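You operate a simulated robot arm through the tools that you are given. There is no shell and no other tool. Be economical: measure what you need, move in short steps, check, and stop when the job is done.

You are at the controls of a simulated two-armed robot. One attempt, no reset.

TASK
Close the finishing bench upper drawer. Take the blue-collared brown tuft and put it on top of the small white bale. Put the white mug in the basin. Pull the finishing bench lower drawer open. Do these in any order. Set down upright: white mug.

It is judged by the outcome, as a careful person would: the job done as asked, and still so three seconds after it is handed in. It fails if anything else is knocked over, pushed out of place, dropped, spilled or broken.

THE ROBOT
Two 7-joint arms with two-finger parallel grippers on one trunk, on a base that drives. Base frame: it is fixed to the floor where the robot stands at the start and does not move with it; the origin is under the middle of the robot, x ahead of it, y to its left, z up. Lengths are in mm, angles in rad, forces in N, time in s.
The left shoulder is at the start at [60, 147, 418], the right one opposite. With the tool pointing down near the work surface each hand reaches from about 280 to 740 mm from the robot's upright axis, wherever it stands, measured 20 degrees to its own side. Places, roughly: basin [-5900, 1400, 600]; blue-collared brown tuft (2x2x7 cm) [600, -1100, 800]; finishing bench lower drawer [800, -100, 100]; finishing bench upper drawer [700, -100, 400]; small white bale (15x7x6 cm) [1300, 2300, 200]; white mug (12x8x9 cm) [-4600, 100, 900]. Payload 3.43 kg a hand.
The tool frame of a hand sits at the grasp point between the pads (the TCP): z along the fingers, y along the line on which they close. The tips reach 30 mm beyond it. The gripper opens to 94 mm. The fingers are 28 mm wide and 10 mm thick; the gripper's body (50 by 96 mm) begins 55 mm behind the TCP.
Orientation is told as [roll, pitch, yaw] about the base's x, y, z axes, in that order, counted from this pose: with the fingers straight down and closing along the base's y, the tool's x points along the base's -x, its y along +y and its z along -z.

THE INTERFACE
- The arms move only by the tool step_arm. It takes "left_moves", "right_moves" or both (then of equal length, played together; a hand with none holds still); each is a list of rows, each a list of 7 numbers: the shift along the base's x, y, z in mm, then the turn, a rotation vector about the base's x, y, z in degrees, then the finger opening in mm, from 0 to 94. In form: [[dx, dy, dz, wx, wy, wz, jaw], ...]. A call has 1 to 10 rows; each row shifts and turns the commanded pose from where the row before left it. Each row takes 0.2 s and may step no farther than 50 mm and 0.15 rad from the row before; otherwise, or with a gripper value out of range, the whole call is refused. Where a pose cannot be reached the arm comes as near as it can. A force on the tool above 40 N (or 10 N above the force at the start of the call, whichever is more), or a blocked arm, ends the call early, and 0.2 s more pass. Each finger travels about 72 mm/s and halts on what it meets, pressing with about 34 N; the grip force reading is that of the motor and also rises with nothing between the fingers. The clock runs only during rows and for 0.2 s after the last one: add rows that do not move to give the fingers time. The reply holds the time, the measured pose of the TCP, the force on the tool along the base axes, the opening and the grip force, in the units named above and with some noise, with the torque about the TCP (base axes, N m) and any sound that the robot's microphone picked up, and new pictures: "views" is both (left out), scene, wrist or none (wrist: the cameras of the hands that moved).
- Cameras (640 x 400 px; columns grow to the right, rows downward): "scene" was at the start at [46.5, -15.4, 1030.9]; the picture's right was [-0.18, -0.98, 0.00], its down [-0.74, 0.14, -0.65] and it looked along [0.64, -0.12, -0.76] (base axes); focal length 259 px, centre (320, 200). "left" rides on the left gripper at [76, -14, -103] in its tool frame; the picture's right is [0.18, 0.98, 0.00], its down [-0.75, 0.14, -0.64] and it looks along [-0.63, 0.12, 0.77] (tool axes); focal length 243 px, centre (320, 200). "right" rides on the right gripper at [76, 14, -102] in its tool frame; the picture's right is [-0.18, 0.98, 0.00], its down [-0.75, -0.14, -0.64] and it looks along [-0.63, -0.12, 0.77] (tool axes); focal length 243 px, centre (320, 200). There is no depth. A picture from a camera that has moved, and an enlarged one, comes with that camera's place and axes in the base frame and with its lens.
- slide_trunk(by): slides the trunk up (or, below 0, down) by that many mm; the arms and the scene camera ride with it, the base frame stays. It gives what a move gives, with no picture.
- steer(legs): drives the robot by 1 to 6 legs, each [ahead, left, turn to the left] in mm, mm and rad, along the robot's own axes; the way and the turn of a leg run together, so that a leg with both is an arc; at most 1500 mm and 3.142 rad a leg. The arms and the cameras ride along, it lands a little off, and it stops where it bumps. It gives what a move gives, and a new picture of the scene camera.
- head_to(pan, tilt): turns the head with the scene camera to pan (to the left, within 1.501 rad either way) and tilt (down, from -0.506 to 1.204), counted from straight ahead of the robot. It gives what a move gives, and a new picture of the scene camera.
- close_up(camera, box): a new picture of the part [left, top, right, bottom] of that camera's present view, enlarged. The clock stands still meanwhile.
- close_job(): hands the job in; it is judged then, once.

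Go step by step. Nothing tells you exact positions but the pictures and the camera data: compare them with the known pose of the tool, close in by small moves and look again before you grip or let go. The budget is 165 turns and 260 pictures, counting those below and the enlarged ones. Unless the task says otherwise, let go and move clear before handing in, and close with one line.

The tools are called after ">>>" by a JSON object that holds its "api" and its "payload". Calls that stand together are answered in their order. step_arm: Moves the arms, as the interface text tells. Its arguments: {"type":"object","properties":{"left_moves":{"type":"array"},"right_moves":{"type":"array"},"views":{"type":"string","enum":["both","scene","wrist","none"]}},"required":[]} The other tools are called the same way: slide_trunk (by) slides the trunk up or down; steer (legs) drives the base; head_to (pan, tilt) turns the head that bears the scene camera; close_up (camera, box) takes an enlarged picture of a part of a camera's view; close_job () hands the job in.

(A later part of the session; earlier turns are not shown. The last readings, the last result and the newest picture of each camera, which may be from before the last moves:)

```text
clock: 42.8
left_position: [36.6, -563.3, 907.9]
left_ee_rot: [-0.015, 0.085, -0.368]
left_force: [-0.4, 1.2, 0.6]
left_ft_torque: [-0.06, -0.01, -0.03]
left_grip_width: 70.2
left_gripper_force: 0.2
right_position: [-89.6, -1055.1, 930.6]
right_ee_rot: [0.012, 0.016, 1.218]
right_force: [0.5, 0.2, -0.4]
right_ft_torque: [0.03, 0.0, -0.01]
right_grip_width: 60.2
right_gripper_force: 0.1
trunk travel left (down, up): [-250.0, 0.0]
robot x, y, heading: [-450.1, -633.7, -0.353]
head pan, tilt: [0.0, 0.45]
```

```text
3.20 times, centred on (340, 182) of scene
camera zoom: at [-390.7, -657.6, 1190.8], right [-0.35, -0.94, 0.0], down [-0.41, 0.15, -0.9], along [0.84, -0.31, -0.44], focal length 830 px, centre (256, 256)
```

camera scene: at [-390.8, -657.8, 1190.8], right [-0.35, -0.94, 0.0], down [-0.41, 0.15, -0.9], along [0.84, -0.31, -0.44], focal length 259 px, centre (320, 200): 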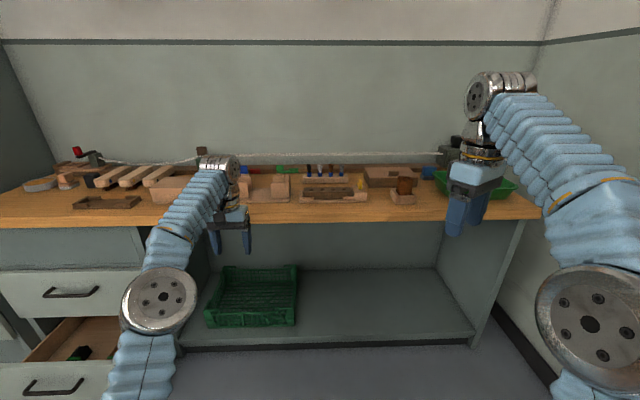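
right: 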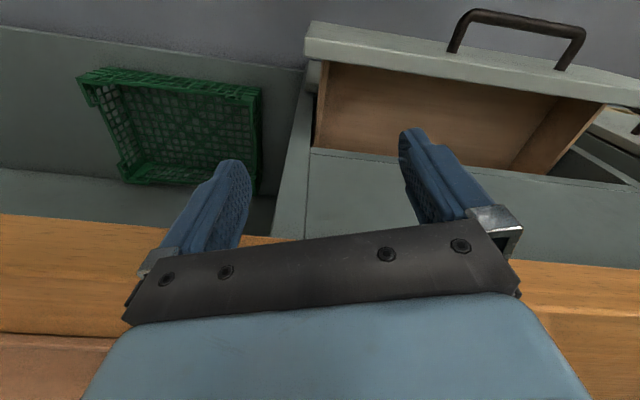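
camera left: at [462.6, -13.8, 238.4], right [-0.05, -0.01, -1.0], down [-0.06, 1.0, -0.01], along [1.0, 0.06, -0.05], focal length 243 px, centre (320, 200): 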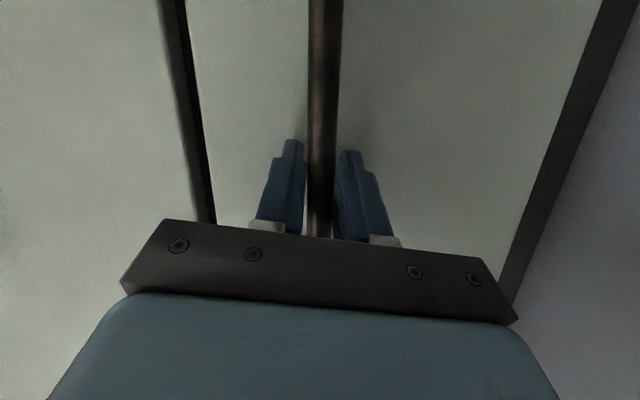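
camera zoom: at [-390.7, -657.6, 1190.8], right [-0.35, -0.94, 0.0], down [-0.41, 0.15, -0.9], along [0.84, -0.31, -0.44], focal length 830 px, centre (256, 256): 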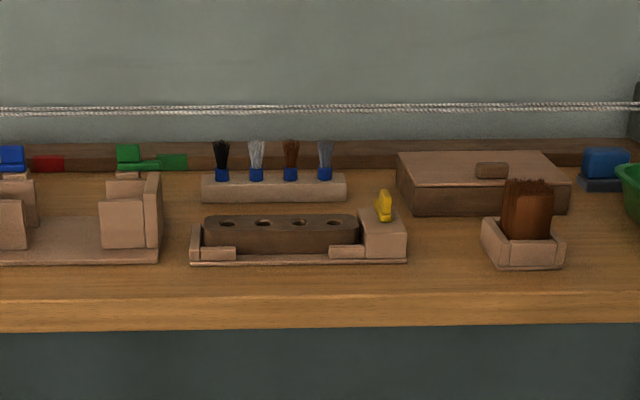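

The tufts stand in a light rack toward the back. I'll drive forward 300 mm and left 130 mm, then view again with the wrist camera.

>>> {"api": "steer", "payload": {"legs": [[0, 130, -0.012], [300, 0, 0]]}}

>>> {"api": "close_up", "payload": {"camera": "right", "box": [0, 0, 640, 400]}}

>>> {"api": "close_up", "payload": {"camera": "scene", "box": [260, 120, 500, 270]}}

```text
clock: 45.7
left_position: [364.5, -558.3, 907.1]
left_ee_rot: [-0.015, 0.083, -0.382]
left_force: [-0.3, -0.3, -0.6]
left_ft_torque: [-0.03, 0.0, -0.03]
left_grip_width: 70.1
left_gripper_force: 0.0
right_position: [230.3, -1049.0, 929.8]
right_ee_rot: [0.012, 0.016, 1.201]
right_force: [-0.5, -0.1, 0.2]
right_ft_torque: [0.0, 0.03, -0.01]
right_grip_width: 59.9
right_gripper_force: 0.0
trunk travel left (down, up): [-250.0, 0.0]
robot x, y, heading: [-120.1, -620.2, -0.366]
head pan, tilt: [0.0, 0.45]
camera scene: at [-65.3, -645.7, 1190.8], right [-0.36, -0.93, 0.0], down [-0.41, 0.16, -0.9], along [0.84, -0.32, -0.44], focal length 259 px, centre (320, 200)
```

scene: 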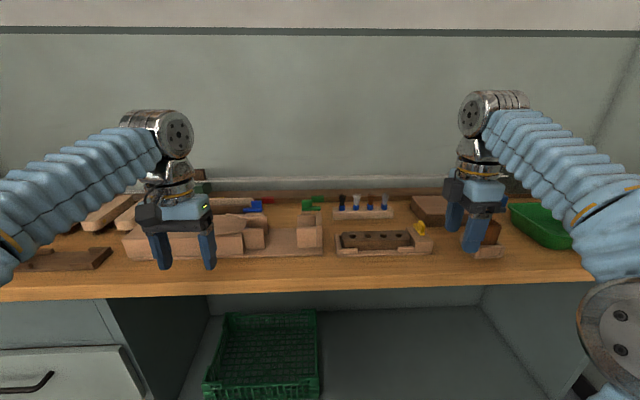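

```text
1.00 times, centred on (320, 200) of right (not enlarged: the box is as wide or as high as the picture)
camera zoom: at [191.0, -1111.7, 1033.9], right [-0.85, 0.53, 0.01], down [0.41, 0.66, 0.63], along [0.32, 0.54, -0.78], focal length 243 px, centre (320, 200)
```

zoom: 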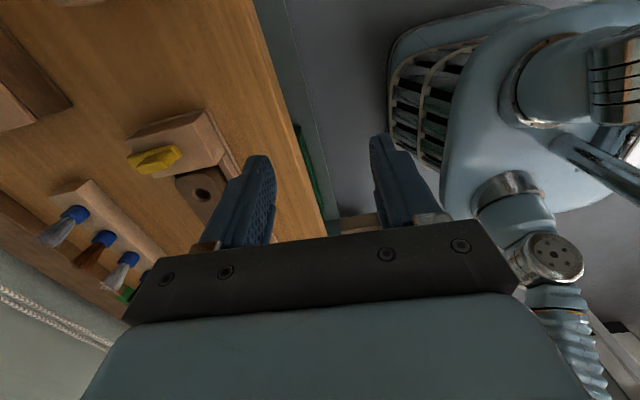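

```text
2.67 times, centred on (380, 195) of scene
camera zoom: at [-65.3, -645.7, 1190.8], right [-0.36, -0.93, 0.0], down [-0.41, 0.16, -0.9], along [0.84, -0.32, -0.44], focal length 692 px, centre (160, 213)
```

zoom: 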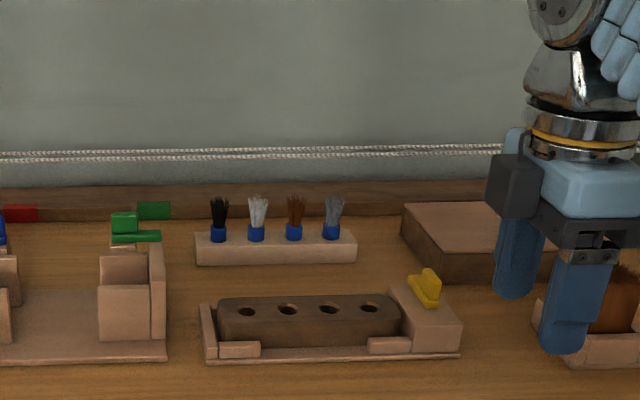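

Triangulating both cameras puts the brown tuft's collar at about (559, -1055, 812). I'll approach with the hand tilted forward and closing sideways, so I'll turn the right hand back and pitch it forward 40°.

>>> {"api": "step_arm", "payload": {"right_moves": [[0, 0, 0, 0, 0, -8.5, 60], [0, 0, 0, 0, 0, -8.5, 60], [0, 0, 0, 0, 0, -8.5, 60], [0, 0, 0, 0, 0, -8.5, 60], [0, 0, 0, 0, 0, -8.5, 60], [0, 0, 0, 0, 0, -8.5, 60], [0, 0, 0, 0, 0, -8.5, 60], [0, 0, 0, 0, 0, -8.5, 60], [0, 0, 0, 0, 0, -8.5, 60], [0, 0, 0, 0, 0, -8.5, 60]], "views": "none"}}

>>> {"api": "step_arm", "payload": {"right_moves": [[0, 0, 0, 0, 0, -4.8, 36], [0, 0, 0, -2.86, -7.47, 0, 36], [0, 0, 0, -2.86, -7.47, 0, 36], [0, 0, 0, -2.86, -7.47, 0, 36], [0, 0, 0, -2.86, -7.47, 0, 36], [0, 0, 0, -2.86, -7.47, 0, 36]], "views": "none"}}

>>> {"api": "steer", "payload": {"legs": [[100, 0, 0]]}}

>>> {"api": "close_up", "payload": {"camera": "right", "box": [0, 0, 640, 400]}}

```text
clock: 47.9
left_position: [364.1, -557.1, 908.3]
left_ee_rot: [-0.014, 0.083, -0.383]
left_force: [-0.9, 0.0, -0.2]
left_ft_torque: [0.01, -0.02, 0.01]
left_grip_width: 70.3
left_gripper_force: 0.0
right_position: [228.0, -1047.3, 929.9]
right_ee_rot: [0.013, 0.015, -0.283]
right_force: [0.4, -0.3, -0.2]
right_ft_torque: [-0.01, -0.01, 0.0]
right_grip_width: 60.2
right_gripper_force: 0.0
trunk travel left (down, up): [-250.0, 0.0]
robot x, y, heading: [-121.3, -622.9, -0.37]
head pan, tilt: [0.0, 0.45]
```

```text
clock: 49.3
left_position: [363.4, -558.1, 907.6]
left_ee_rot: [-0.016, 0.084, -0.382]
left_force: [0.5, -0.6, -0.1]
left_ft_torque: [0.02, 0.0, -0.03]
left_grip_width: 70.1
left_gripper_force: 0.0
right_position: [230.0, -1047.4, 930.6]
right_ee_rot: [0.012, -0.684, -0.366]
right_force: [0.5, 0.0, -0.7]
right_ft_torque: [0.0, -0.01, 0.01]
right_grip_width: 35.9
right_gripper_force: 0.0
trunk travel left (down, up): [-250.0, 0.0]
robot x, y, heading: [-124.4, -621.0, -0.369]
head pan, tilt: [0.0, 0.45]
```

```text
clock: 50.5
left_position: [456.6, -593.8, 907.3]
left_ee_rot: [-0.015, 0.084, -0.384]
left_force: [0.3, -0.1, -0.5]
left_ft_torque: [0.0, -0.02, -0.03]
left_grip_width: 70.2
left_gripper_force: 0.1
right_position: [321.9, -1084.4, 931.8]
right_ee_rot: [0.012, -0.682, -0.368]
right_force: [-0.1, 0.7, 0.0]
right_ft_torque: [-0.03, 0.0, -0.02]
right_grip_width: 35.8
right_gripper_force: 0.1
trunk travel left (down, up): [-250.0, 0.0]
robot x, y, heading: [-30.6, -657.1, -0.37]
head pan, tilt: [0.0, 0.45]
camera scene: at [27.6, -681.5, 1190.8], right [-0.36, -0.93, 0.0], down [-0.41, 0.16, -0.9], along [0.84, -0.32, -0.44], focal length 259 px, centre (320, 200)
```

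scene: 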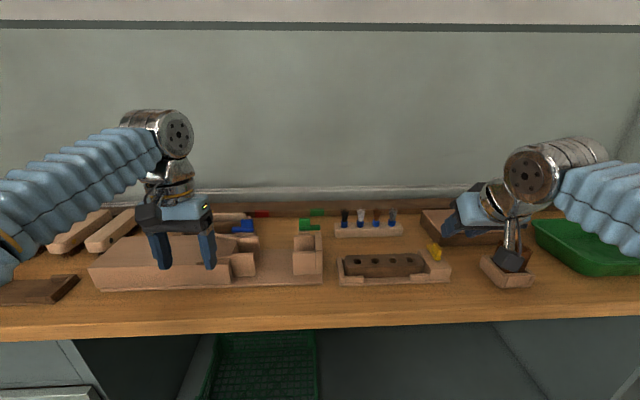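

```text
1.00 times, centred on (320, 200) of right (not enlarged: the box is as wide or as high as the picture)
camera zoom: at [211.4, -1026.9, 961.7], right [0.48, 0.87, 0.13], down [0.12, -0.2, 0.97], along [0.87, -0.45, -0.2], focal length 243 px, centre (320, 200)
```

zoom: 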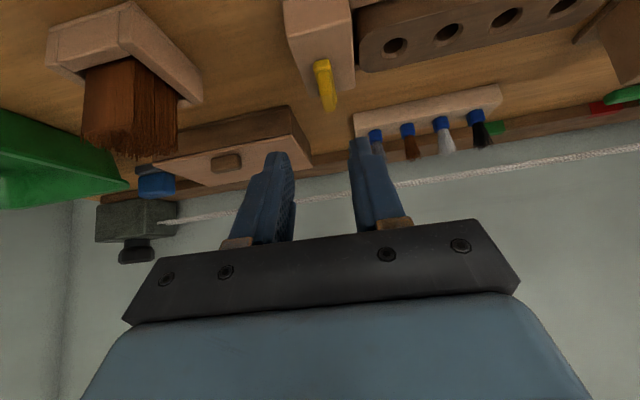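

The wrist view confirms the brown tuft at (560, -1055, 812). I'll line up sideways and then advance toward it at a safe height.

>>> {"api": "step_arm", "payload": {"right_moves": [[13.5, 35.1, 0, 0, 0, 0, 36], [13.5, 35.1, 0, 0, 0, 0, 36], [13.5, 35.1, 0, 0, 0, 0, 36], [37.3, -14.4, 0, 0, 0, 0, 36], [37.3, -14.4, 0, 0, 0, 0, 36], [37.3, -14.4, 0, 0, 0, 0, 36]], "views": "wrist"}}

```text
clock: 51.9
left_position: [457.6, -594.8, 907.4]
left_ee_rot: [-0.015, 0.084, -0.386]
left_force: [0.4, 0.2, 0.1]
left_ft_torque: [0.01, -0.04, 0.01]
left_grip_width: 70.1
left_gripper_force: 0.0
right_position: [475.4, -1022.6, 929.5]
right_ee_rot: [0.012, -0.684, -0.366]
right_force: [-0.2, 0.2, -0.2]
right_ft_torque: [0.01, -0.01, -0.02]
right_grip_width: 35.9
right_gripper_force: 0.1
trunk travel left (down, up): [-250.0, 0.0]
robot x, y, heading: [-31.3, -660.2, -0.369]
head pan, tilt: [0.0, 0.45]
camera right: at [364.1, -966.0, 960.3], right [0.48, 0.87, 0.13], down [0.12, -0.2, 0.97], along [0.87, -0.45, -0.2], focal length 243 px, centre (320, 200)
```

right: 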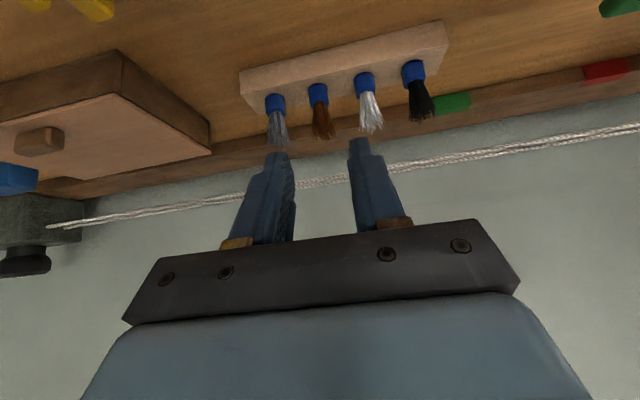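

The fingers straddle the brown tuft's column. I'll descend along the tool axis in two stages.

>>> {"api": "step_arm", "payload": {"right_moves": [[16.7, -6.4, -20, 0, 0, 0, 36], [16.7, -6.4, -20, 0, 0, 0, 36], [16.7, -6.4, -20, 0, 0, 0, 36]], "views": "wrist"}}

```text
clock: 52.6
left_position: [456.7, -593.0, 908.1]
left_ee_rot: [-0.016, 0.084, -0.384]
left_force: [-1.1, 0.2, -0.1]
left_ft_torque: [0.02, 0.01, -0.01]
left_grip_width: 70.1
left_gripper_force: 0.1
right_position: [522.7, -1042.0, 869.2]
right_ee_rot: [0.013, -0.681, -0.366]
right_force: [0.0, 0.3, -1.0]
right_ft_torque: [0.01, 0.0, -0.01]
right_grip_width: 36.0
right_gripper_force: 0.0
trunk travel left (down, up): [-250.0, 0.0]
robot x, y, heading: [-30.3, -659.5, -0.369]
head pan, tilt: [0.0, 0.45]
camera right: at [413.0, -984.3, 900.8], right [0.48, 0.87, 0.13], down [0.12, -0.2, 0.97], along [0.87, -0.45, -0.2], focal length 243 px, centre (320, 200)
```

right: 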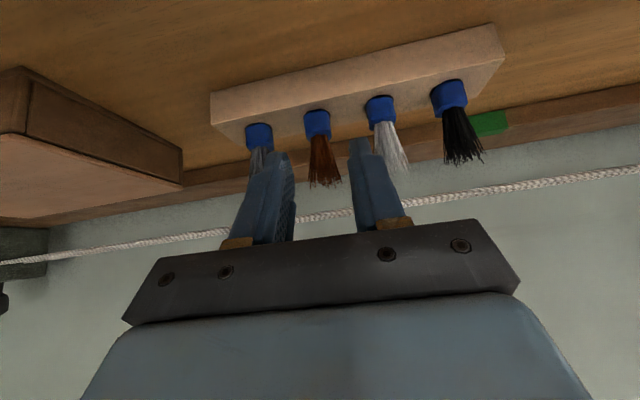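

>>> {"api": "step_arm", "payload": {"right_moves": [[13.9, -4.9, -16, 0, 0, 0, 36], [13.9, -4.9, -16, 0, 0, 0, 36]], "views": "wrist"}}

```text
clock: 53.2
left_position: [456.4, -593.5, 906.6]
left_ee_rot: [-0.016, 0.082, -0.383]
left_force: [0.3, 0.2, -0.3]
left_ft_torque: [0.02, -0.01, 0.02]
left_grip_width: 70.1
left_gripper_force: 0.2
right_position: [552.5, -1050.7, 838.7]
right_ee_rot: [0.013, -0.684, -0.365]
right_force: [-4.6, 2.3, 7.8]
right_ft_torque: [-0.11, 0.16, -0.08]
right_grip_width: 35.9
right_gripper_force: 0.1
trunk travel left (down, up): [-250.0, 0.0]
robot x, y, heading: [-27.7, -657.0, -0.367]
head pan, tilt: [0.0, 0.45]
camera right: at [441.9, -993.5, 869.8], right [0.48, 0.87, 0.13], down [0.11, -0.2, 0.97], along [0.87, -0.45, -0.19], focal length 243 px, centre (320, 200)
```

right: 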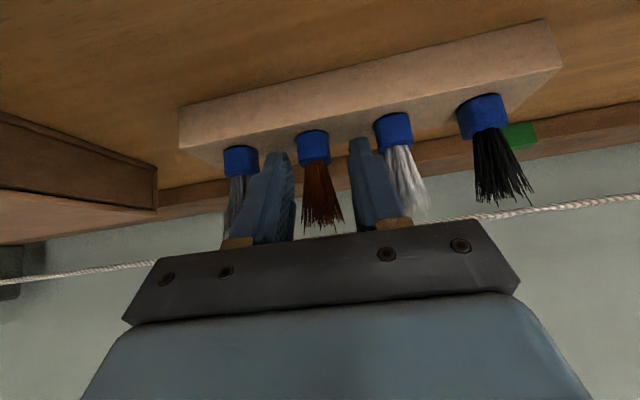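

The collar sits between the fingertips with light contact on the rack. I'll ease up 2 mm and grip.

>>> {"api": "step_arm", "payload": {"right_moves": [[0, 0, 2, 0, 0, 0, 36], [0, 0, 0, 0, 0, 0, 20], [0, 0, 0, 0, 0, 0, 8], [0, 0, 0, 0, 0, 0, 8], [0, 0, 0, 0, 0, 0, 8]], "views": "wrist"}}

```text
clock: 54.5
left_position: [457.3, -593.8, 906.8]
left_ee_rot: [-0.015, 0.084, -0.385]
left_force: [0.2, 0.3, -0.5]
left_ft_torque: [-0.04, 0.01, 0.0]
left_grip_width: 70.1
left_gripper_force: 0.0
right_position: [552.6, -1051.1, 838.4]
right_ee_rot: [0.011, -0.683, -0.365]
right_force: [0.8, -0.4, -0.8]
right_ft_torque: [-0.03, -0.03, 0.01]
right_grip_width: 17.1
right_gripper_force: 34.2
trunk travel left (down, up): [-250.0, 0.0]
robot x, y, heading: [-28.9, -656.8, -0.369]
head pan, tilt: [0.0, 0.45]
camera right: at [442.5, -994.2, 870.4], right [0.48, 0.87, 0.13], down [0.12, -0.2, 0.97], along [0.87, -0.45, -0.2], focal length 243 px, centre (320, 200)
```

right: 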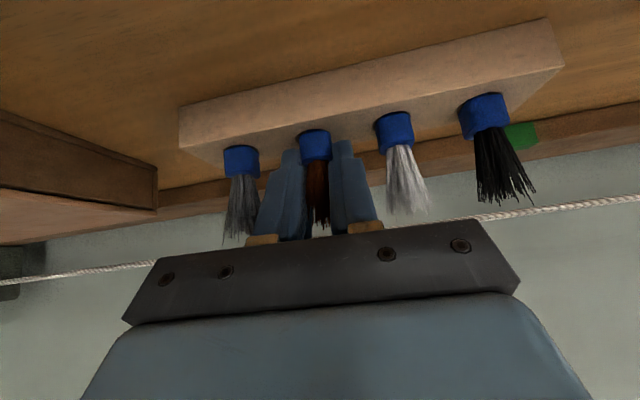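

Gripped at 17 mm on the collar. Now lift straight up.

>>> {"api": "step_arm", "payload": {"right_moves": [[0, 0, 10, 0, 0, 0, 8], [0, 0, 15, 0, 0, 0, 8], [0, 0, 20, 0, 0, 0, 8], [0, 0, 25, 0, 0, 0, 8]], "views": "wrist"}}

```text
clock: 55.5
left_position: [457.0, -592.9, 907.2]
left_ee_rot: [-0.015, 0.085, -0.382]
left_force: [-0.6, -0.7, -0.4]
left_ft_torque: [0.04, 0.02, -0.02]
left_grip_width: 70.1
left_gripper_force: 0.0
right_position: [553.0, -1051.3, 908.4]
right_ee_rot: [0.012, -0.679, -0.368]
right_force: [0.3, 0.7, 0.5]
right_ft_torque: [0.01, 0.01, -0.03]
right_grip_width: 17.0
right_gripper_force: 34.0
trunk travel left (down, up): [-250.0, 0.0]
robot x, y, heading: [-32.2, -657.2, -0.371]
head pan, tilt: [0.0, 0.45]
camera right: at [443.3, -993.6, 940.4], right [0.48, 0.87, 0.13], down [0.12, -0.2, 0.97], along [0.87, -0.45, -0.2], focal length 243 px, centre (320, 200)
```

right: 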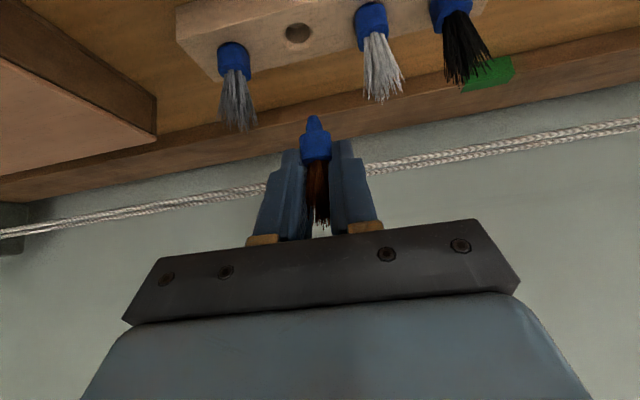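

The tuft is free; it has a tapered ferrule below the collar, so it must be laid down. I'll back away from the bench and head left toward the bale.

>>> {"api": "steer", "payload": {"legs": [[-600, 0, 0]]}}

>>> {"api": "step_arm", "payload": {"right_moves": [[-37, 14, 0, 0, 0, 0, 8], [-37, 14, 0, 0, 0, 0, 8], [-37, 14, 0, 0, 0, 0, 8], [-37, 14, 0, 0, 0, 0, 8], [-37, 14, 0, 0, 0, 0, 8]], "views": "none"}}

>>> {"api": "head_to", "payload": {"pan": 0.9, "tilt": 0.5}}

```text
clock: 58.9
left_position: [-104.9, -375.9, 907.5]
left_ee_rot: [-0.016, 0.084, -0.379]
left_force: [0.9, 0.6, 0.4]
left_ft_torque: [0.02, 0.01, 0.06]
left_grip_width: 69.9
left_gripper_force: 0.1
right_position: [-8.6, -832.0, 909.1]
right_ee_rot: [0.014, -0.683, -0.364]
right_force: [0.0, -0.1, -0.4]
right_ft_torque: [-0.02, 0.0, -0.04]
right_grip_width: 16.8
right_gripper_force: 33.9
trunk travel left (down, up): [-250.0, 0.0]
robot x, y, heading: [-597.6, -442.1, -0.37]
head pan, tilt: [0.0, 0.45]
camera scene: at [-534.8, -464.9, 1190.8], right [-0.36, -0.93, 0.0], down [-0.41, 0.16, -0.9], along [0.84, -0.32, -0.44], focal length 259 px, centre (320, 200)
```

scene: 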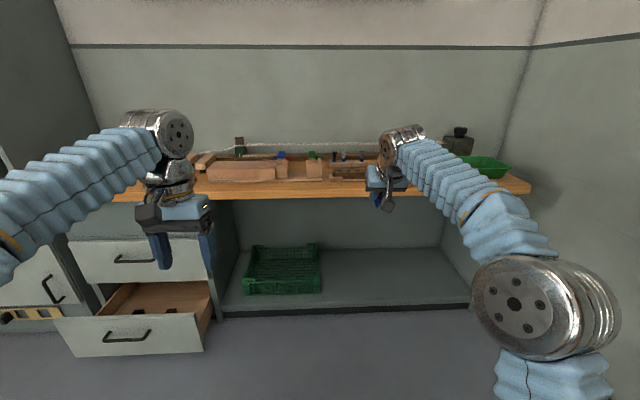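

```text
clock: 60.0
left_position: [-105.4, -375.5, 906.6]
left_ee_rot: [-0.016, 0.083, -0.38]
left_force: [0.7, -0.5, -0.5]
left_ft_torque: [-0.04, -0.01, -0.01]
left_grip_width: 69.9
left_gripper_force: 0.1
right_position: [-193.3, -763.3, 908.0]
right_ee_rot: [0.011, -0.681, -0.362]
right_force: [-0.6, -0.6, 1.3]
right_ft_torque: [0.03, -0.01, -0.01]
right_grip_width: 16.7
right_gripper_force: 34.6
trunk travel left (down, up): [-250.0, 0.0]
robot x, y, heading: [-595.7, -445.4, -0.365]
head pan, tilt: [0.0, 0.45]
```

```text
clock: 61.2
left_position: [-105.5, -376.5, 908.3]
left_ee_rot: [-0.017, 0.082, -0.38]
left_force: [-0.3, 0.2, -0.1]
left_ft_torque: [0.0, 0.02, 0.02]
left_grip_width: 70.2
left_gripper_force: 0.0
right_position: [-192.8, -762.4, 906.7]
right_ee_rot: [0.014, -0.683, -0.364]
right_force: [0.7, -0.4, 0.0]
right_ft_torque: [0.03, -0.03, 0.0]
right_grip_width: 16.5
right_gripper_force: 33.9
trunk travel left (down, up): [-250.0, 0.0]
robot x, y, heading: [-595.9, -442.6, -0.366]
head pan, tilt: [0.901, 0.499]
camera scene: at [-542.4, -385.7, 1186.4], right [0.51, -0.86, 0.0], down [-0.41, -0.24, -0.88], along [0.76, 0.45, -0.48], focal length 259 px, centre (320, 200)
```

scene: 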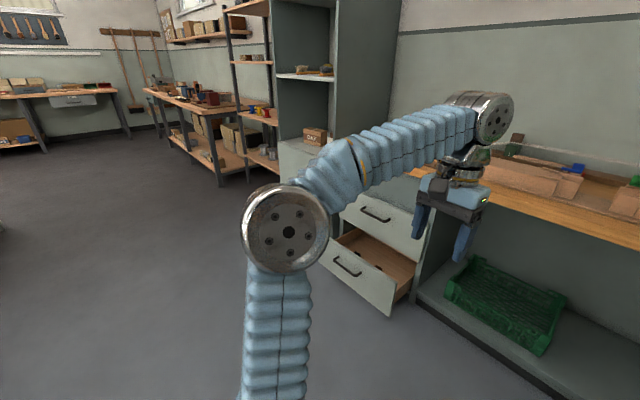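

The lower-shelf table stands at the left beyond the cabinet. I'll drive left along the bench line.

>>> {"api": "steer", "payload": {"legs": [[0, 1500, 0], [0, 1300, 0]]}}

>>> {"api": "head_to", "payload": {"pan": 0.1, "tilt": 0.75}}

```text
clock: 74.8
left_position: [858.0, 2260.6, 908.1]
left_ee_rot: [-0.016, 0.084, -0.367]
left_force: [-0.1, -0.7, 0.0]
left_ft_torque: [0.01, 0.0, -0.02]
left_grip_width: 69.9
left_gripper_force: 0.0
right_position: [777.8, 1872.3, 908.1]
right_ee_rot: [0.012, -0.682, -0.348]
right_force: [0.0, 0.4, -0.3]
right_ft_torque: [0.01, -0.02, 0.04]
right_grip_width: 16.6
right_gripper_force: 34.1
trunk travel left (down, up): [-250.0, 0.0]
robot x, y, heading: [372.5, 2189.8, -0.355]
head pan, tilt: [0.901, 0.499]
camera scene: at [421.4, 2245.3, 1186.4], right [0.52, -0.85, 0.0], down [-0.41, -0.25, -0.88], along [0.75, 0.46, -0.48], focal length 259 px, centre (320, 200)
```

scene: 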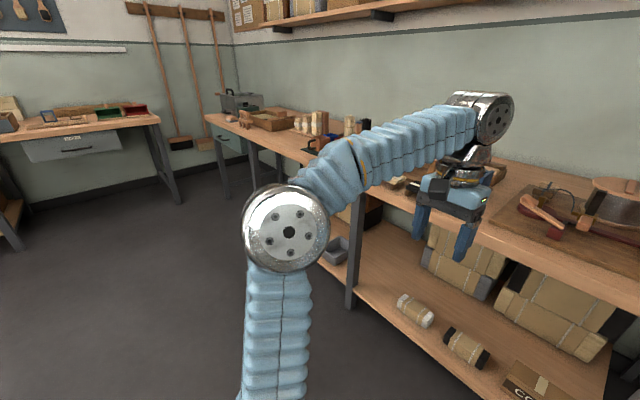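

```text
clock: 76.0
left_position: [856.8, 2261.3, 909.0]
left_ee_rot: [-0.014, 0.083, -0.367]
left_force: [0.3, -0.8, 0.0]
left_ft_torque: [-0.01, 0.03, 0.0]
left_grip_width: 69.8
left_gripper_force: 0.1
right_position: [776.1, 1872.2, 908.0]
right_ee_rot: [0.013, -0.681, -0.349]
right_force: [0.3, 0.4, 0.3]
right_ft_torque: [-0.04, 0.01, 0.0]
right_grip_width: 16.8
right_gripper_force: 34.3
trunk travel left (down, up): [-250.0, 0.0]
robot x, y, heading: [368.3, 2187.4, -0.35]
head pan, tilt: [0.099, 0.75]
camera scene: at [424.0, 2177.3, 1164.4], right [-0.25, -0.97, 0.0], down [-0.66, 0.17, -0.73], along [0.71, -0.18, -0.68], focal length 259 px, centre (320, 200)
```

scene: 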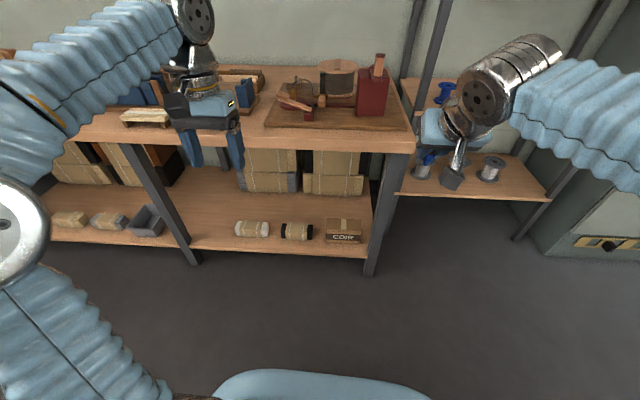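

Small bales lie on the lower shelf of this table. I'll zoom to tell them apart.

>>> {"api": "close_up", "payload": {"camera": "scene", "box": [200, 140, 400, 265]}}

>>> {"api": "close_up", "payload": {"camera": "scene", "box": [20, 140, 220, 265]}}

```text
3.20 times, centred on (300, 202) of scene
camera zoom: at [424.0, 2177.3, 1164.4], right [-0.25, -0.97, 0.0], down [-0.66, 0.17, -0.73], along [0.71, -0.18, -0.68], focal length 830 px, centre (384, 192)
```

zoom: 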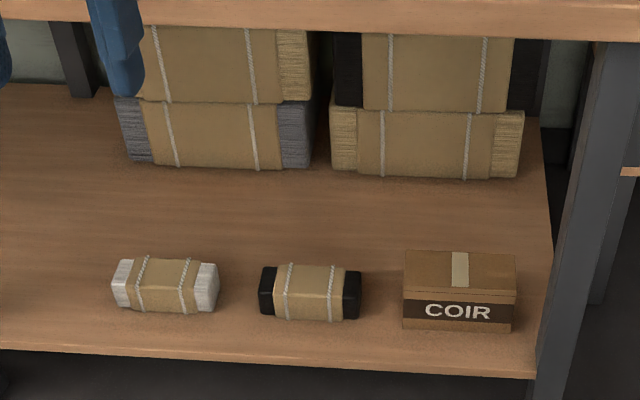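

```text
3.20 times, centred on (120, 202) of scene
camera zoom: at [424.0, 2177.3, 1164.4], right [-0.25, -0.97, 0.0], down [-0.66, 0.17, -0.73], along [0.71, -0.18, -0.68], focal length 830 px, centre (960, 192)
```

zoom: 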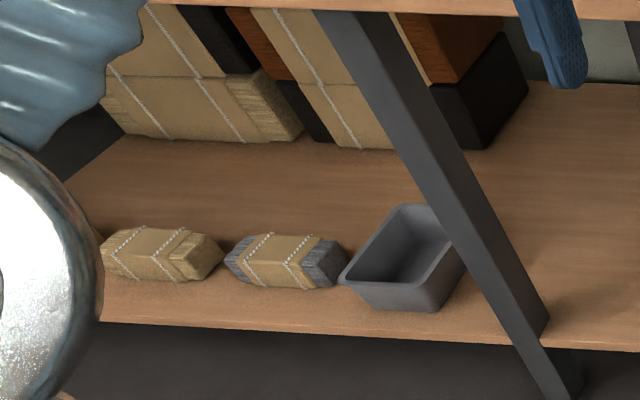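

The small white bale is at about (1314, 2292), top near z 230, on the lower shelf. To lay the tuft flat I'll roll the right hand 180° about its own axis, so that pointing forward and down leaves the tuft horizontal.

>>> {"api": "step_arm", "payload": {"right_moves": [[0, 0, 0, -4.97, 1.81, 6.53, 8], [0, 0, 0, -4.97, 1.81, 6.53, 8], [0, 0, 0, -4.97, 1.81, 6.53, 8], [0, 0, 0, -4.97, 1.81, 6.53, 8], [0, 0, 0, -4.97, 1.81, 6.53, 8], [0, 0, 0, -4.97, 1.81, 6.53, 8], [0, 0, 0, -4.97, 1.81, 6.53, 8], [0, 0, 0, -4.97, 1.81, 6.53, 8], [0, 0, 0, -4.97, 1.81, 6.53, 8], [0, 0, 0, -4.97, 1.81, 6.53, 8]], "views": "none"}}

>>> {"api": "step_arm", "payload": {"right_moves": [[0, 0, 0, -4.97, 1.81, 6.53, 8], [0, 0, 0, -4.97, 1.81, 6.53, 8], [0, 0, 0, -4.97, 1.81, 6.53, 8], [0, 0, 0, -4.97, 1.81, 6.53, 8], [0, 0, 0, -4.97, 1.81, 6.53, 8], [0, 0, 0, -4.97, 1.81, 6.53, 8], [0, 0, 0, -4.97, 1.81, 6.53, 8], [0, 0, 0, -4.97, 1.81, 6.53, 8], [0, 0, 0, -4.97, 1.81, 6.53, 8], [0, 0, 0, -4.97, 1.81, 6.53, 8]], "views": "both"}}

```text
clock: 78.2
left_position: [858.7, 2262.0, 907.4]
left_ee_rot: [-0.016, 0.084, -0.368]
left_force: [0.1, 0.3, -0.2]
left_ft_torque: [-0.01, -0.01, -0.01]
left_grip_width: 70.0
left_gripper_force: 0.1
right_position: [776.3, 1872.9, 908.6]
right_ee_rot: [-0.666, -0.066, 1.144]
right_force: [-0.7, -0.2, 0.4]
right_ft_torque: [-0.01, 0.01, -0.01]
right_grip_width: 16.8
right_gripper_force: 34.0
trunk travel left (down, up): [-250.0, 0.0]
robot x, y, heading: [371.5, 2189.5, -0.352]
head pan, tilt: [0.099, 0.75]
```

```text
clock: 80.3
left_position: [858.1, 2261.1, 906.5]
left_ee_rot: [-0.015, 0.084, -0.365]
left_force: [-0.8, 0.8, -0.2]
left_ft_torque: [0.02, 0.01, 0.03]
left_grip_width: 70.0
left_gripper_force: 0.1
right_position: [777.3, 1872.1, 908.5]
right_ee_rot: [-0.152, 0.663, 2.529]
right_force: [0.7, 0.1, 0.3]
right_ft_torque: [-0.02, 0.0, -0.03]
right_grip_width: 16.4
right_gripper_force: 33.7
trunk travel left (down, up): [-250.0, 0.0]
robot x, y, heading: [374.9, 2190.0, -0.356]
head pan, tilt: [0.099, 0.75]
camera scene: at [424.0, 2177.2, 1164.4], right [-0.25, -0.97, 0.0], down [-0.66, 0.17, -0.73], along [0.71, -0.18, -0.68], focal length 259 px, centre (320, 200)
camera right: at [759.9, 1849.3, 1033.3], right [-0.6, -0.77, -0.23], down [-0.79, 0.61, 0.05], along [0.1, 0.21, -0.97], focal length 243 px, centre (320, 200)
```

scene: 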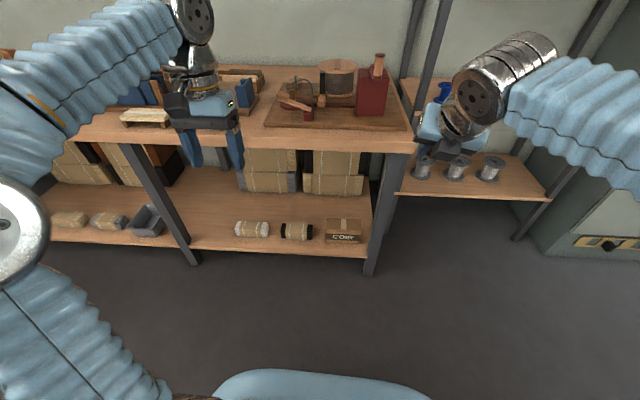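
right: 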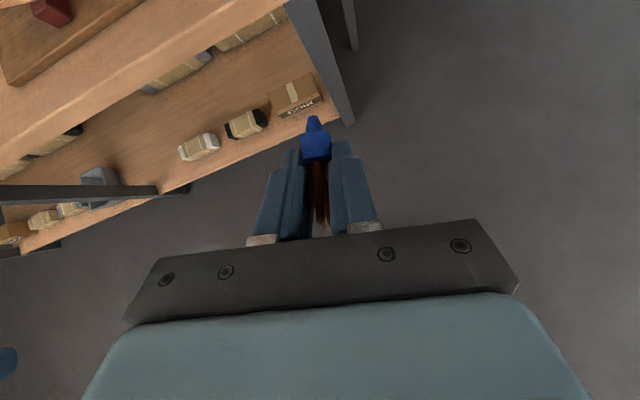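

The 180° roll works. I'll finish the last bit of roll, shift the base left to face the bale with the right arm, and lower the trunk.

>>> {"api": "step_arm", "payload": {"right_moves": [[0, 0, 0, -4.0, 1.45, 5.2, 8], [0, 0, 0, -3.0, 1.1, 3.9, 8]], "views": "none"}}

>>> {"api": "steer", "payload": {"legs": [[0, 570, 0]]}}

>>> {"api": "slide_trunk", "payload": {"by": -250}}

>>> {"api": "close_up", "payload": {"camera": "right", "box": [0, 0, 640, 400]}}

```text
clock: 81.0
left_position: [856.8, 2261.6, 907.1]
left_ee_rot: [-0.015, 0.083, -0.366]
left_force: [-0.5, -0.2, -0.1]
left_ft_torque: [0.01, -0.02, -0.01]
left_grip_width: 69.9
left_gripper_force: 0.0
right_position: [776.6, 1872.5, 907.6]
right_ee_rot: [0.011, 0.68, 2.792]
right_force: [0.2, 0.5, -0.1]
right_ft_torque: [0.01, 0.02, -0.02]
right_grip_width: 16.6
right_gripper_force: 34.3
trunk travel left (down, up): [-250.0, 0.0]
robot x, y, heading: [371.6, 2186.7, -0.353]
head pan, tilt: [0.099, 0.75]
```

```text
clock: 84.2
left_position: [1054.9, 2788.0, 907.4]
left_ee_rot: [-0.015, 0.085, -0.375]
left_force: [0.7, 0.2, -0.7]
left_ft_torque: [0.02, 0.01, -0.01]
left_grip_width: 70.2
left_gripper_force: 0.2
right_position: [971.9, 2400.2, 907.4]
right_ee_rot: [0.01, 0.679, 2.781]
right_force: [0.0, -0.2, -0.3]
right_ft_torque: [-0.02, 0.01, 0.02]
right_grip_width: 16.6
right_gripper_force: 33.8
trunk travel left (down, up): [-250.0, 0.0]
robot x, y, heading: [569.6, 2716.7, -0.357]
head pan, tilt: [0.099, 0.75]
camera scene: at [620.9, 2707.7, 1164.4], right [-0.26, -0.97, 0.0], down [-0.66, 0.17, -0.73], along [0.71, -0.19, -0.68], focal length 259 px, centre (320, 200)
```

scene: 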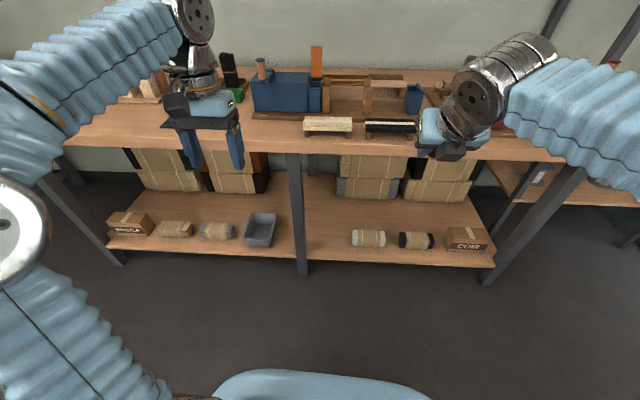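

```text
clock: 86.8
left_position: [1055.7, 2789.2, 656.6]
left_ee_rot: [-0.015, 0.083, -0.372]
left_force: [-0.1, 1.1, 1.2]
left_ft_torque: [0.03, -0.02, -0.02]
left_grip_width: 70.2
left_gripper_force: 0.1
right_position: [970.8, 2399.8, 658.0]
right_ee_rot: [0.012, 0.679, 2.781]
right_force: [0.4, 0.2, -0.3]
right_ft_torque: [0.01, 0.01, 0.01]
right_grip_width: 16.7
right_gripper_force: 33.9
trunk travel left (down, up): [0.0, 250.0]
robot x, y, heading: [567.9, 2724.4, -0.357]
head pan, tilt: [0.099, 0.75]
```

```text
1.00 times, centred on (320, 200) of right (not enlarged: the box is as wide or as high as the picture)
camera zoom: at [962.3, 2390.8, 785.7], right [-0.49, -0.87, -0.11], down [-0.87, 0.49, 0.02], along [0.03, 0.11, -0.99], focal length 243 px, centre (320, 200)
```

zoom: 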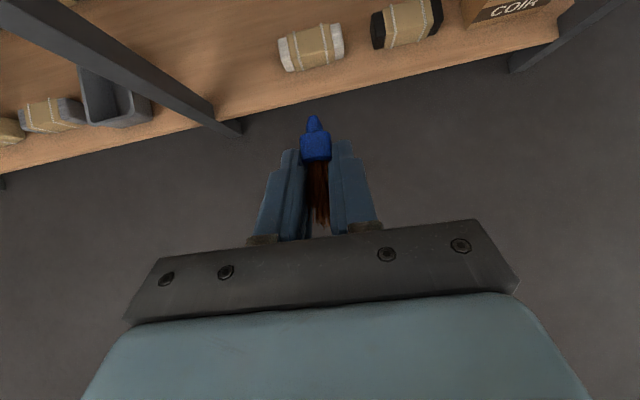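

The wrist view shows the bale well; triangulation gives its centre at about (1308, 2293). I'll lower the right hand in front of the shelf, pull the left hand back, and drive closer.

>>> {"api": "step_arm", "payload": {"right_moves": [[1, 2.7, -46, 0, 0, 0, 8], [1, 2.7, -46, 0, 0, 0, 8], [1, 2.7, -46, 0, 0, 0, 8], [1, 2.7, -46, 0, 0, 0, 8], [1, 2.7, -46, 0, 0, 0, 8], [1, 2.7, -46, 0, 0, 0, 8]], "left_moves": [[-42, 16, 0, 0, 0, 0, 70], [-42, 16, 0, 0, 0, 0, 70], [-42, 16, 0, 0, 0, 0, 70], [0, 0, 0, 0, 0, 0, 70], [0, 0, 0, 0, 0, 0, 70], [0, 0, 0, 0, 0, 0, 70]], "views": "none"}}

>>> {"api": "steer", "payload": {"legs": [[220, 0, 0]]}}

>>> {"api": "close_up", "payload": {"camera": "right", "box": [0, 0, 640, 400]}}

```text
clock: 88.2
left_position: [929.8, 2835.2, 655.7]
left_ee_rot: [-0.015, 0.086, -0.374]
left_force: [0.4, 0.3, -0.2]
left_ft_torque: [0.02, -0.04, 0.01]
left_grip_width: 70.2
left_gripper_force: 0.2
right_position: [977.2, 2414.9, 381.4]
right_ee_rot: [0.011, 0.681, 2.783]
right_force: [-0.6, 0.2, -0.8]
right_ft_torque: [0.01, -0.02, 0.02]
right_grip_width: 16.8
right_gripper_force: 33.7
trunk travel left (down, up): [0.0, 250.0]
robot x, y, heading: [568.2, 2718.3, -0.36]
head pan, tilt: [0.099, 0.75]
```

```text
clock: 89.9
left_position: [1136.2, 2758.9, 655.1]
left_ee_rot: [-0.014, 0.085, -0.373]
left_force: [-0.2, -0.4, -0.6]
left_ft_torque: [0.02, -0.01, 0.02]
left_grip_width: 70.0
left_gripper_force: 0.2
right_position: [1184.8, 2338.7, 380.9]
right_ee_rot: [0.011, 0.679, 2.783]
right_force: [0.3, -0.5, -0.8]
right_ft_torque: [-0.05, 0.0, -0.01]
right_grip_width: 16.4
right_gripper_force: 33.7
trunk travel left (down, up): [0.0, 250.0]
robot x, y, heading: [776.6, 2643.2, -0.356]
head pan, tilt: [0.099, 0.75]
camera scene: at [827.7, 2630.6, 914.4], right [-0.25, -0.97, 0.0], down [-0.66, 0.17, -0.73], along [0.71, -0.19, -0.68], focal length 259 px, centre (320, 200)
```

scene: 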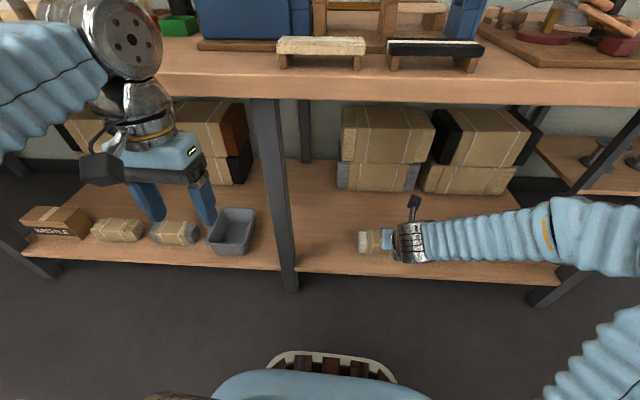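

```text
1.00 times, centred on (320, 200) of right (not enlarged: the box is as wide or as high as the picture)
camera zoom: at [1175.4, 2329.0, 509.0], right [-0.48, -0.87, -0.11], down [-0.87, 0.48, 0.02], along [0.03, 0.11, -0.99], focal length 243 px, centre (320, 200)
```

zoom: 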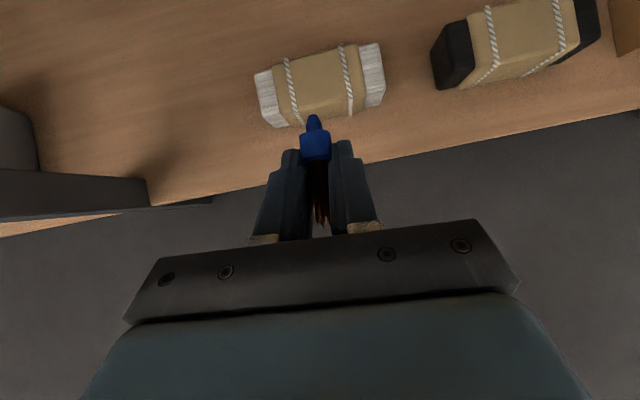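

Lateral alignment is good. I'll move forward over the bale, then lower partway and check.

>>> {"api": "step_arm", "payload": {"right_moves": [[32.8, -12.2, 0, 0, 0, 0, 8], [32.8, -12.2, 0, 0, 0, 0, 8], [32.8, -12.2, 0, 0, 0, 0, 8], [0, 0, -30, 0, 0, 0, 8], [0, 0, -30, 0, 0, 0, 8]], "views": "both"}}

```text
clock: 91.1
left_position: [1136.0, 2759.0, 656.8]
left_ee_rot: [-0.015, 0.085, -0.372]
left_force: [-0.6, 0.2, 0.2]
left_ft_torque: [-0.01, 0.01, -0.01]
left_grip_width: 70.3
left_gripper_force: 0.0
right_position: [1285.4, 2301.6, 322.5]
right_ee_rot: [0.01, 0.68, 2.784]
right_force: [0.6, -0.6, 0.5]
right_ft_torque: [0.03, 0.02, 0.0]
right_grip_width: 16.6
right_gripper_force: 34.1
trunk travel left (down, up): [0.0, 250.0]
robot x, y, heading: [778.0, 2641.2, -0.357]
head pan, tilt: [0.099, 0.75]
camera scene: at [827.6, 2630.7, 914.5], right [-0.25, -0.97, 0.0], down [-0.66, 0.17, -0.73], along [0.71, -0.19, -0.68], focal length 259 px, centre (320, 200)
camera right: at [1275.8, 2291.5, 449.7], right [-0.48, -0.87, -0.11], down [-0.87, 0.48, 0.02], along [0.03, 0.11, -0.99], focal length 243 px, centre (320, 200)
```

scene: 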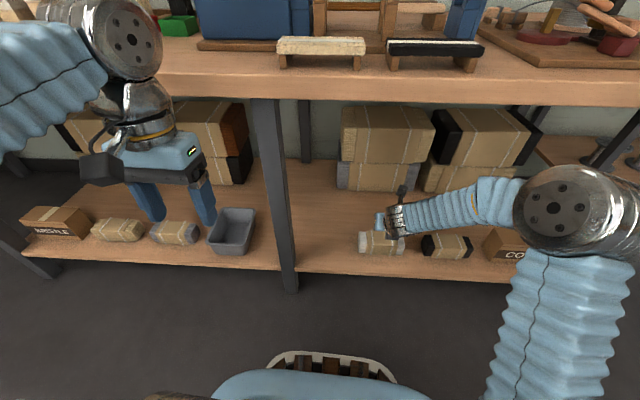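
right: 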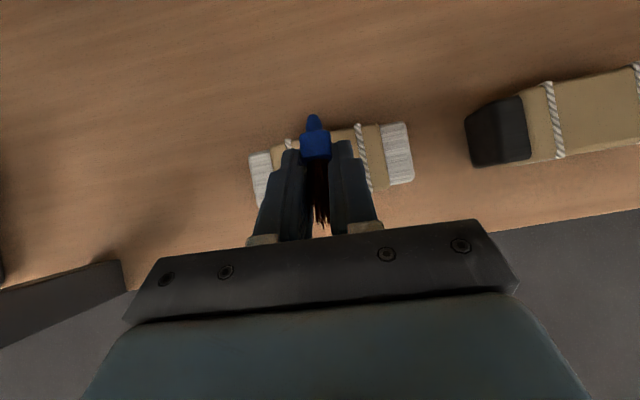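

The tuft is centred over the bale. I'll lower slowly to light contact.

>>> {"api": "step_arm", "payload": {"right_moves": [[0, 0, -25, 0, 0, 0, 8], [0, 0, -20, 0, 0, 0, 8], [0, 0, -8, 0, 0, 0, 8]], "views": "wrist"}}

```text
clock: 91.9
left_position: [1135.7, 2759.4, 654.5]
left_ee_rot: [-0.018, 0.083, -0.372]
left_force: [0.2, -1.0, -0.2]
left_ft_torque: [0.0, -0.01, 0.02]
left_grip_width: 70.0
left_gripper_force: 0.1
right_position: [1285.3, 2302.0, 270.1]
right_ee_rot: [0.011, 0.679, 2.784]
right_force: [-0.2, -0.3, 0.0]
right_ft_torque: [0.02, -0.01, -0.02]
right_grip_width: 16.2
right_gripper_force: 33.9
trunk travel left (down, up): [0.0, 250.0]
robot x, y, heading: [777.3, 2643.8, -0.349]
head pan, tilt: [0.099, 0.75]
camera right: at [1274.9, 2292.4, 396.8], right [-0.48, -0.87, -0.11], down [-0.87, 0.48, 0.02], along [0.03, 0.11, -0.99], focal length 243 px, centre (320, 200)
```

right: 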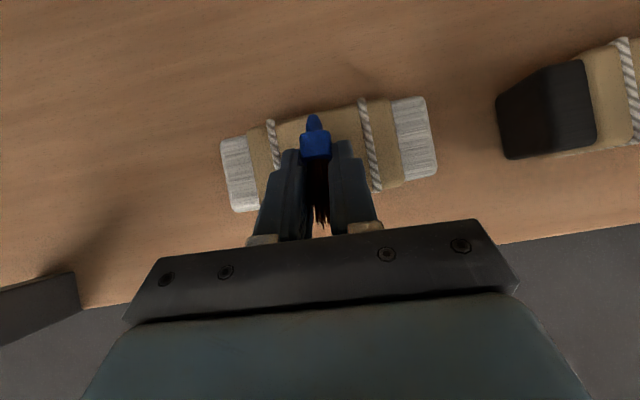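

>>> {"api": "step_arm", "payload": {"right_moves": [[0, 0, -4, 0, 0, 0, 8], [0, 0, -3, 0, 0, 0, 8]], "views": "none"}}

>>> {"api": "close_up", "payload": {"camera": "scene", "box": [330, 170, 490, 270]}}

```text
clock: 92.5
left_position: [1136.5, 2759.5, 656.5]
left_ee_rot: [-0.014, 0.083, -0.371]
left_force: [-0.2, 0.9, 0.9]
left_ft_torque: [0.01, 0.0, -0.01]
left_grip_width: 69.8
left_gripper_force: 0.0
right_position: [1283.8, 2302.5, 264.4]
right_ee_rot: [0.011, 0.681, 2.784]
right_force: [-4.1, 0.4, 14.9]
right_ft_torque: [0.08, -0.04, -0.04]
right_grip_width: 16.8
right_gripper_force: 33.6
trunk travel left (down, up): [0.0, 250.0]
robot x, y, heading: [779.1, 2645.3, -0.358]
head pan, tilt: [0.099, 0.75]
```

```text
4.00 times, centred on (410, 220) of scene
camera zoom: at [827.0, 2631.1, 914.8], right [-0.25, -0.97, 0.0], down [-0.66, 0.17, -0.73], along [0.71, -0.19, -0.68], focal length 1038 px, centre (-40, 120)
```

zoom: 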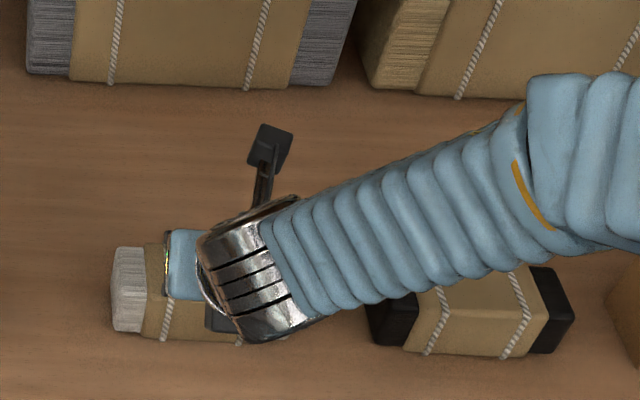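

Contact at z 264. I'll ease up 2 mm and open the fingers gently.

>>> {"api": "step_arm", "payload": {"right_moves": [[0, 0, 2, 0, 0, 0, 16], [0, 0, 0, 0, 0, 0, 20], [0, 0, 0, 0, 0, 0, 24], [0, 0, 0, 0, 0, 0, 28], [0, 0, 0, 0, 0, 0, 28]], "views": "wrist"}}

```text
clock: 93.7
left_position: [1135.9, 2759.7, 656.0]
left_ee_rot: [-0.017, 0.084, -0.372]
left_force: [0.4, 0.8, -0.6]
left_ft_torque: [0.0, 0.0, -0.03]
left_grip_width: 69.8
left_gripper_force: 0.0
right_position: [1283.6, 2302.7, 264.3]
right_ee_rot: [0.009, 0.68, 2.784]
right_force: [-0.1, -2.0, 5.8]
right_ft_torque: [-0.01, -0.03, -0.02]
right_grip_width: 26.6
right_gripper_force: 0.1
trunk travel left (down, up): [0.0, 250.0]
robot x, y, heading: [773.3, 2640.8, -0.356]
head pan, tilt: [0.099, 0.75]
camera right: at [1273.9, 2292.3, 391.7], right [-0.48, -0.87, -0.11], down [-0.87, 0.48, 0.02], along [0.03, 0.11, -0.99], focal length 243 px, centre (320, 200)
```

right: 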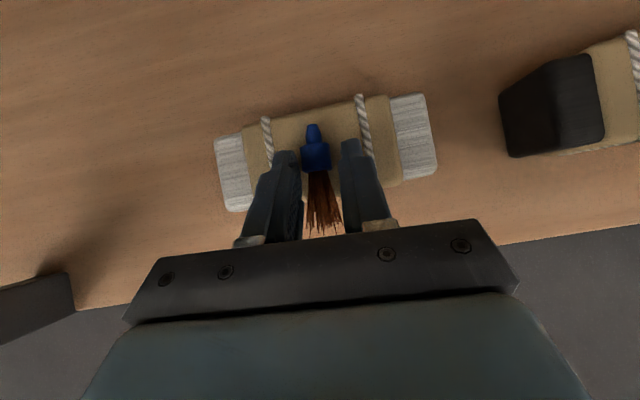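

The tuft lies on the bale, but its bristles overhang the near edge by about 24 mm. I'll regrip it, lift slightly, move 14 mm deeper, and release again.

>>> {"api": "step_arm", "payload": {"right_moves": [[0, 0, 0, 0, 0, 0, 14], [0, 0, 0, 0, 0, 0, 8], [0, 0, 0, 0, 0, 0, 8], [0, 0, 4, 0, 0, 0, 8], [13, -4.8, 0, 0, 0, 0, 8], [0, 0, 0, 0, 0, 0, 8]], "views": "wrist"}}

```text
clock: 95.1
left_position: [1135.9, 2758.1, 653.6]
left_ee_rot: [-0.017, 0.085, -0.371]
left_force: [-0.1, -0.7, -0.4]
left_ft_torque: [0.05, 0.0, -0.03]
left_grip_width: 69.9
left_gripper_force: 0.0
right_position: [1295.6, 2297.9, 266.9]
right_ee_rot: [0.011, 0.679, 2.784]
right_force: [-0.9, -0.2, -0.3]
right_ft_torque: [0.03, 0.02, 0.04]
right_grip_width: 16.0
right_gripper_force: 33.6
trunk travel left (down, up): [0.0, 250.0]
robot x, y, heading: [779.7, 2641.5, -0.351]
head pan, tilt: [0.099, 0.75]
camera right: at [1287.0, 2287.4, 394.3], right [-0.48, -0.87, -0.11], down [-0.87, 0.48, 0.03], along [0.03, 0.11, -0.99], focal length 243 px, centre (320, 200)
```

right: 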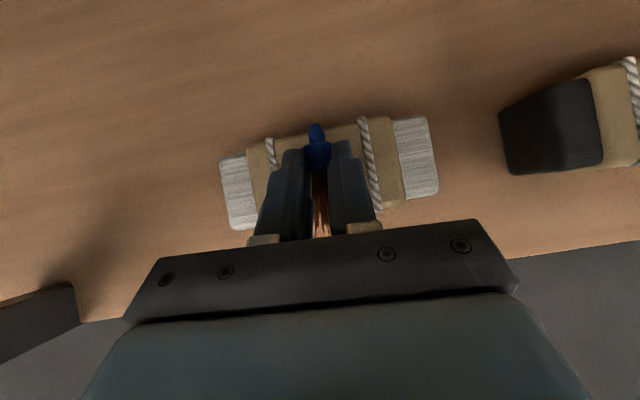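

>>> {"api": "step_arm", "payload": {"right_moves": [[0, 0, -3, 0, 0, 0, 12], [0, 0, 0, 0, 0, 0, 18], [0, 0, 0, 0, 0, 0, 22], [0, 0, 0, 0, 0, 0, 27], [0, 0, 0, 0, 0, 0, 33], [0, 0, 0, 0, 0, 0, 33]], "views": "none"}}

>>> {"api": "step_arm", "payload": {"right_moves": [[0, 0, 10, 0, 0, 0, 36], [0, 0, 20, 0, 0, 0, 36], [0, 0, 30, 0, 0, 0, 36], [-15, 6, 30, 0, 0, 0, 36]], "views": "wrist"}}

```text
clock: 96.5
left_position: [1135.3, 2759.0, 656.3]
left_ee_rot: [-0.017, 0.083, -0.371]
left_force: [-0.5, 0.5, 0.5]
left_ft_torque: [-0.01, 0.01, 0.01]
left_grip_width: 69.9
left_gripper_force: 0.1
right_position: [1296.7, 2297.0, 265.0]
right_ee_rot: [0.01, 0.68, 2.784]
right_force: [0.2, -2.4, 4.7]
right_ft_torque: [0.0, -0.07, -0.05]
right_grip_width: 32.1
right_gripper_force: 0.0
trunk travel left (down, up): [0.0, 250.0]
robot x, y, heading: [776.3, 2642.9, -0.353]
head pan, tilt: [0.099, 0.75]
```

```text
clock: 97.5
left_position: [1136.4, 2759.2, 655.5]
left_ee_rot: [-0.015, 0.083, -0.371]
left_force: [0.6, 0.8, -0.1]
left_ft_torque: [-0.02, -0.01, -0.05]
left_grip_width: 69.9
left_gripper_force: 0.1
right_position: [1279.9, 2302.0, 355.9]
right_ee_rot: [0.012, 0.679, 2.786]
right_force: [0.0, 0.1, -0.4]
right_ft_torque: [0.01, 0.01, -0.01]
right_grip_width: 36.1
right_gripper_force: 0.0
trunk travel left (down, up): [0.0, 250.0]
robot x, y, heading: [779.7, 2643.9, -0.355]
head pan, tilt: [0.099, 0.75]
camera right: at [1270.7, 2293.0, 482.2], right [-0.48, -0.87, -0.11], down [-0.87, 0.48, 0.03], along [0.03, 0.11, -0.99], focal length 243 px, centre (320, 200)
```

right: 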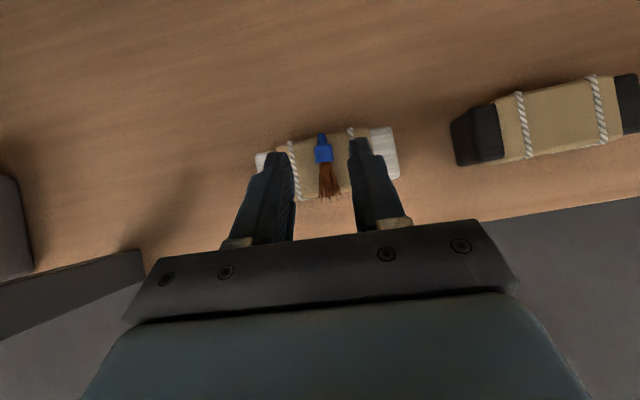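

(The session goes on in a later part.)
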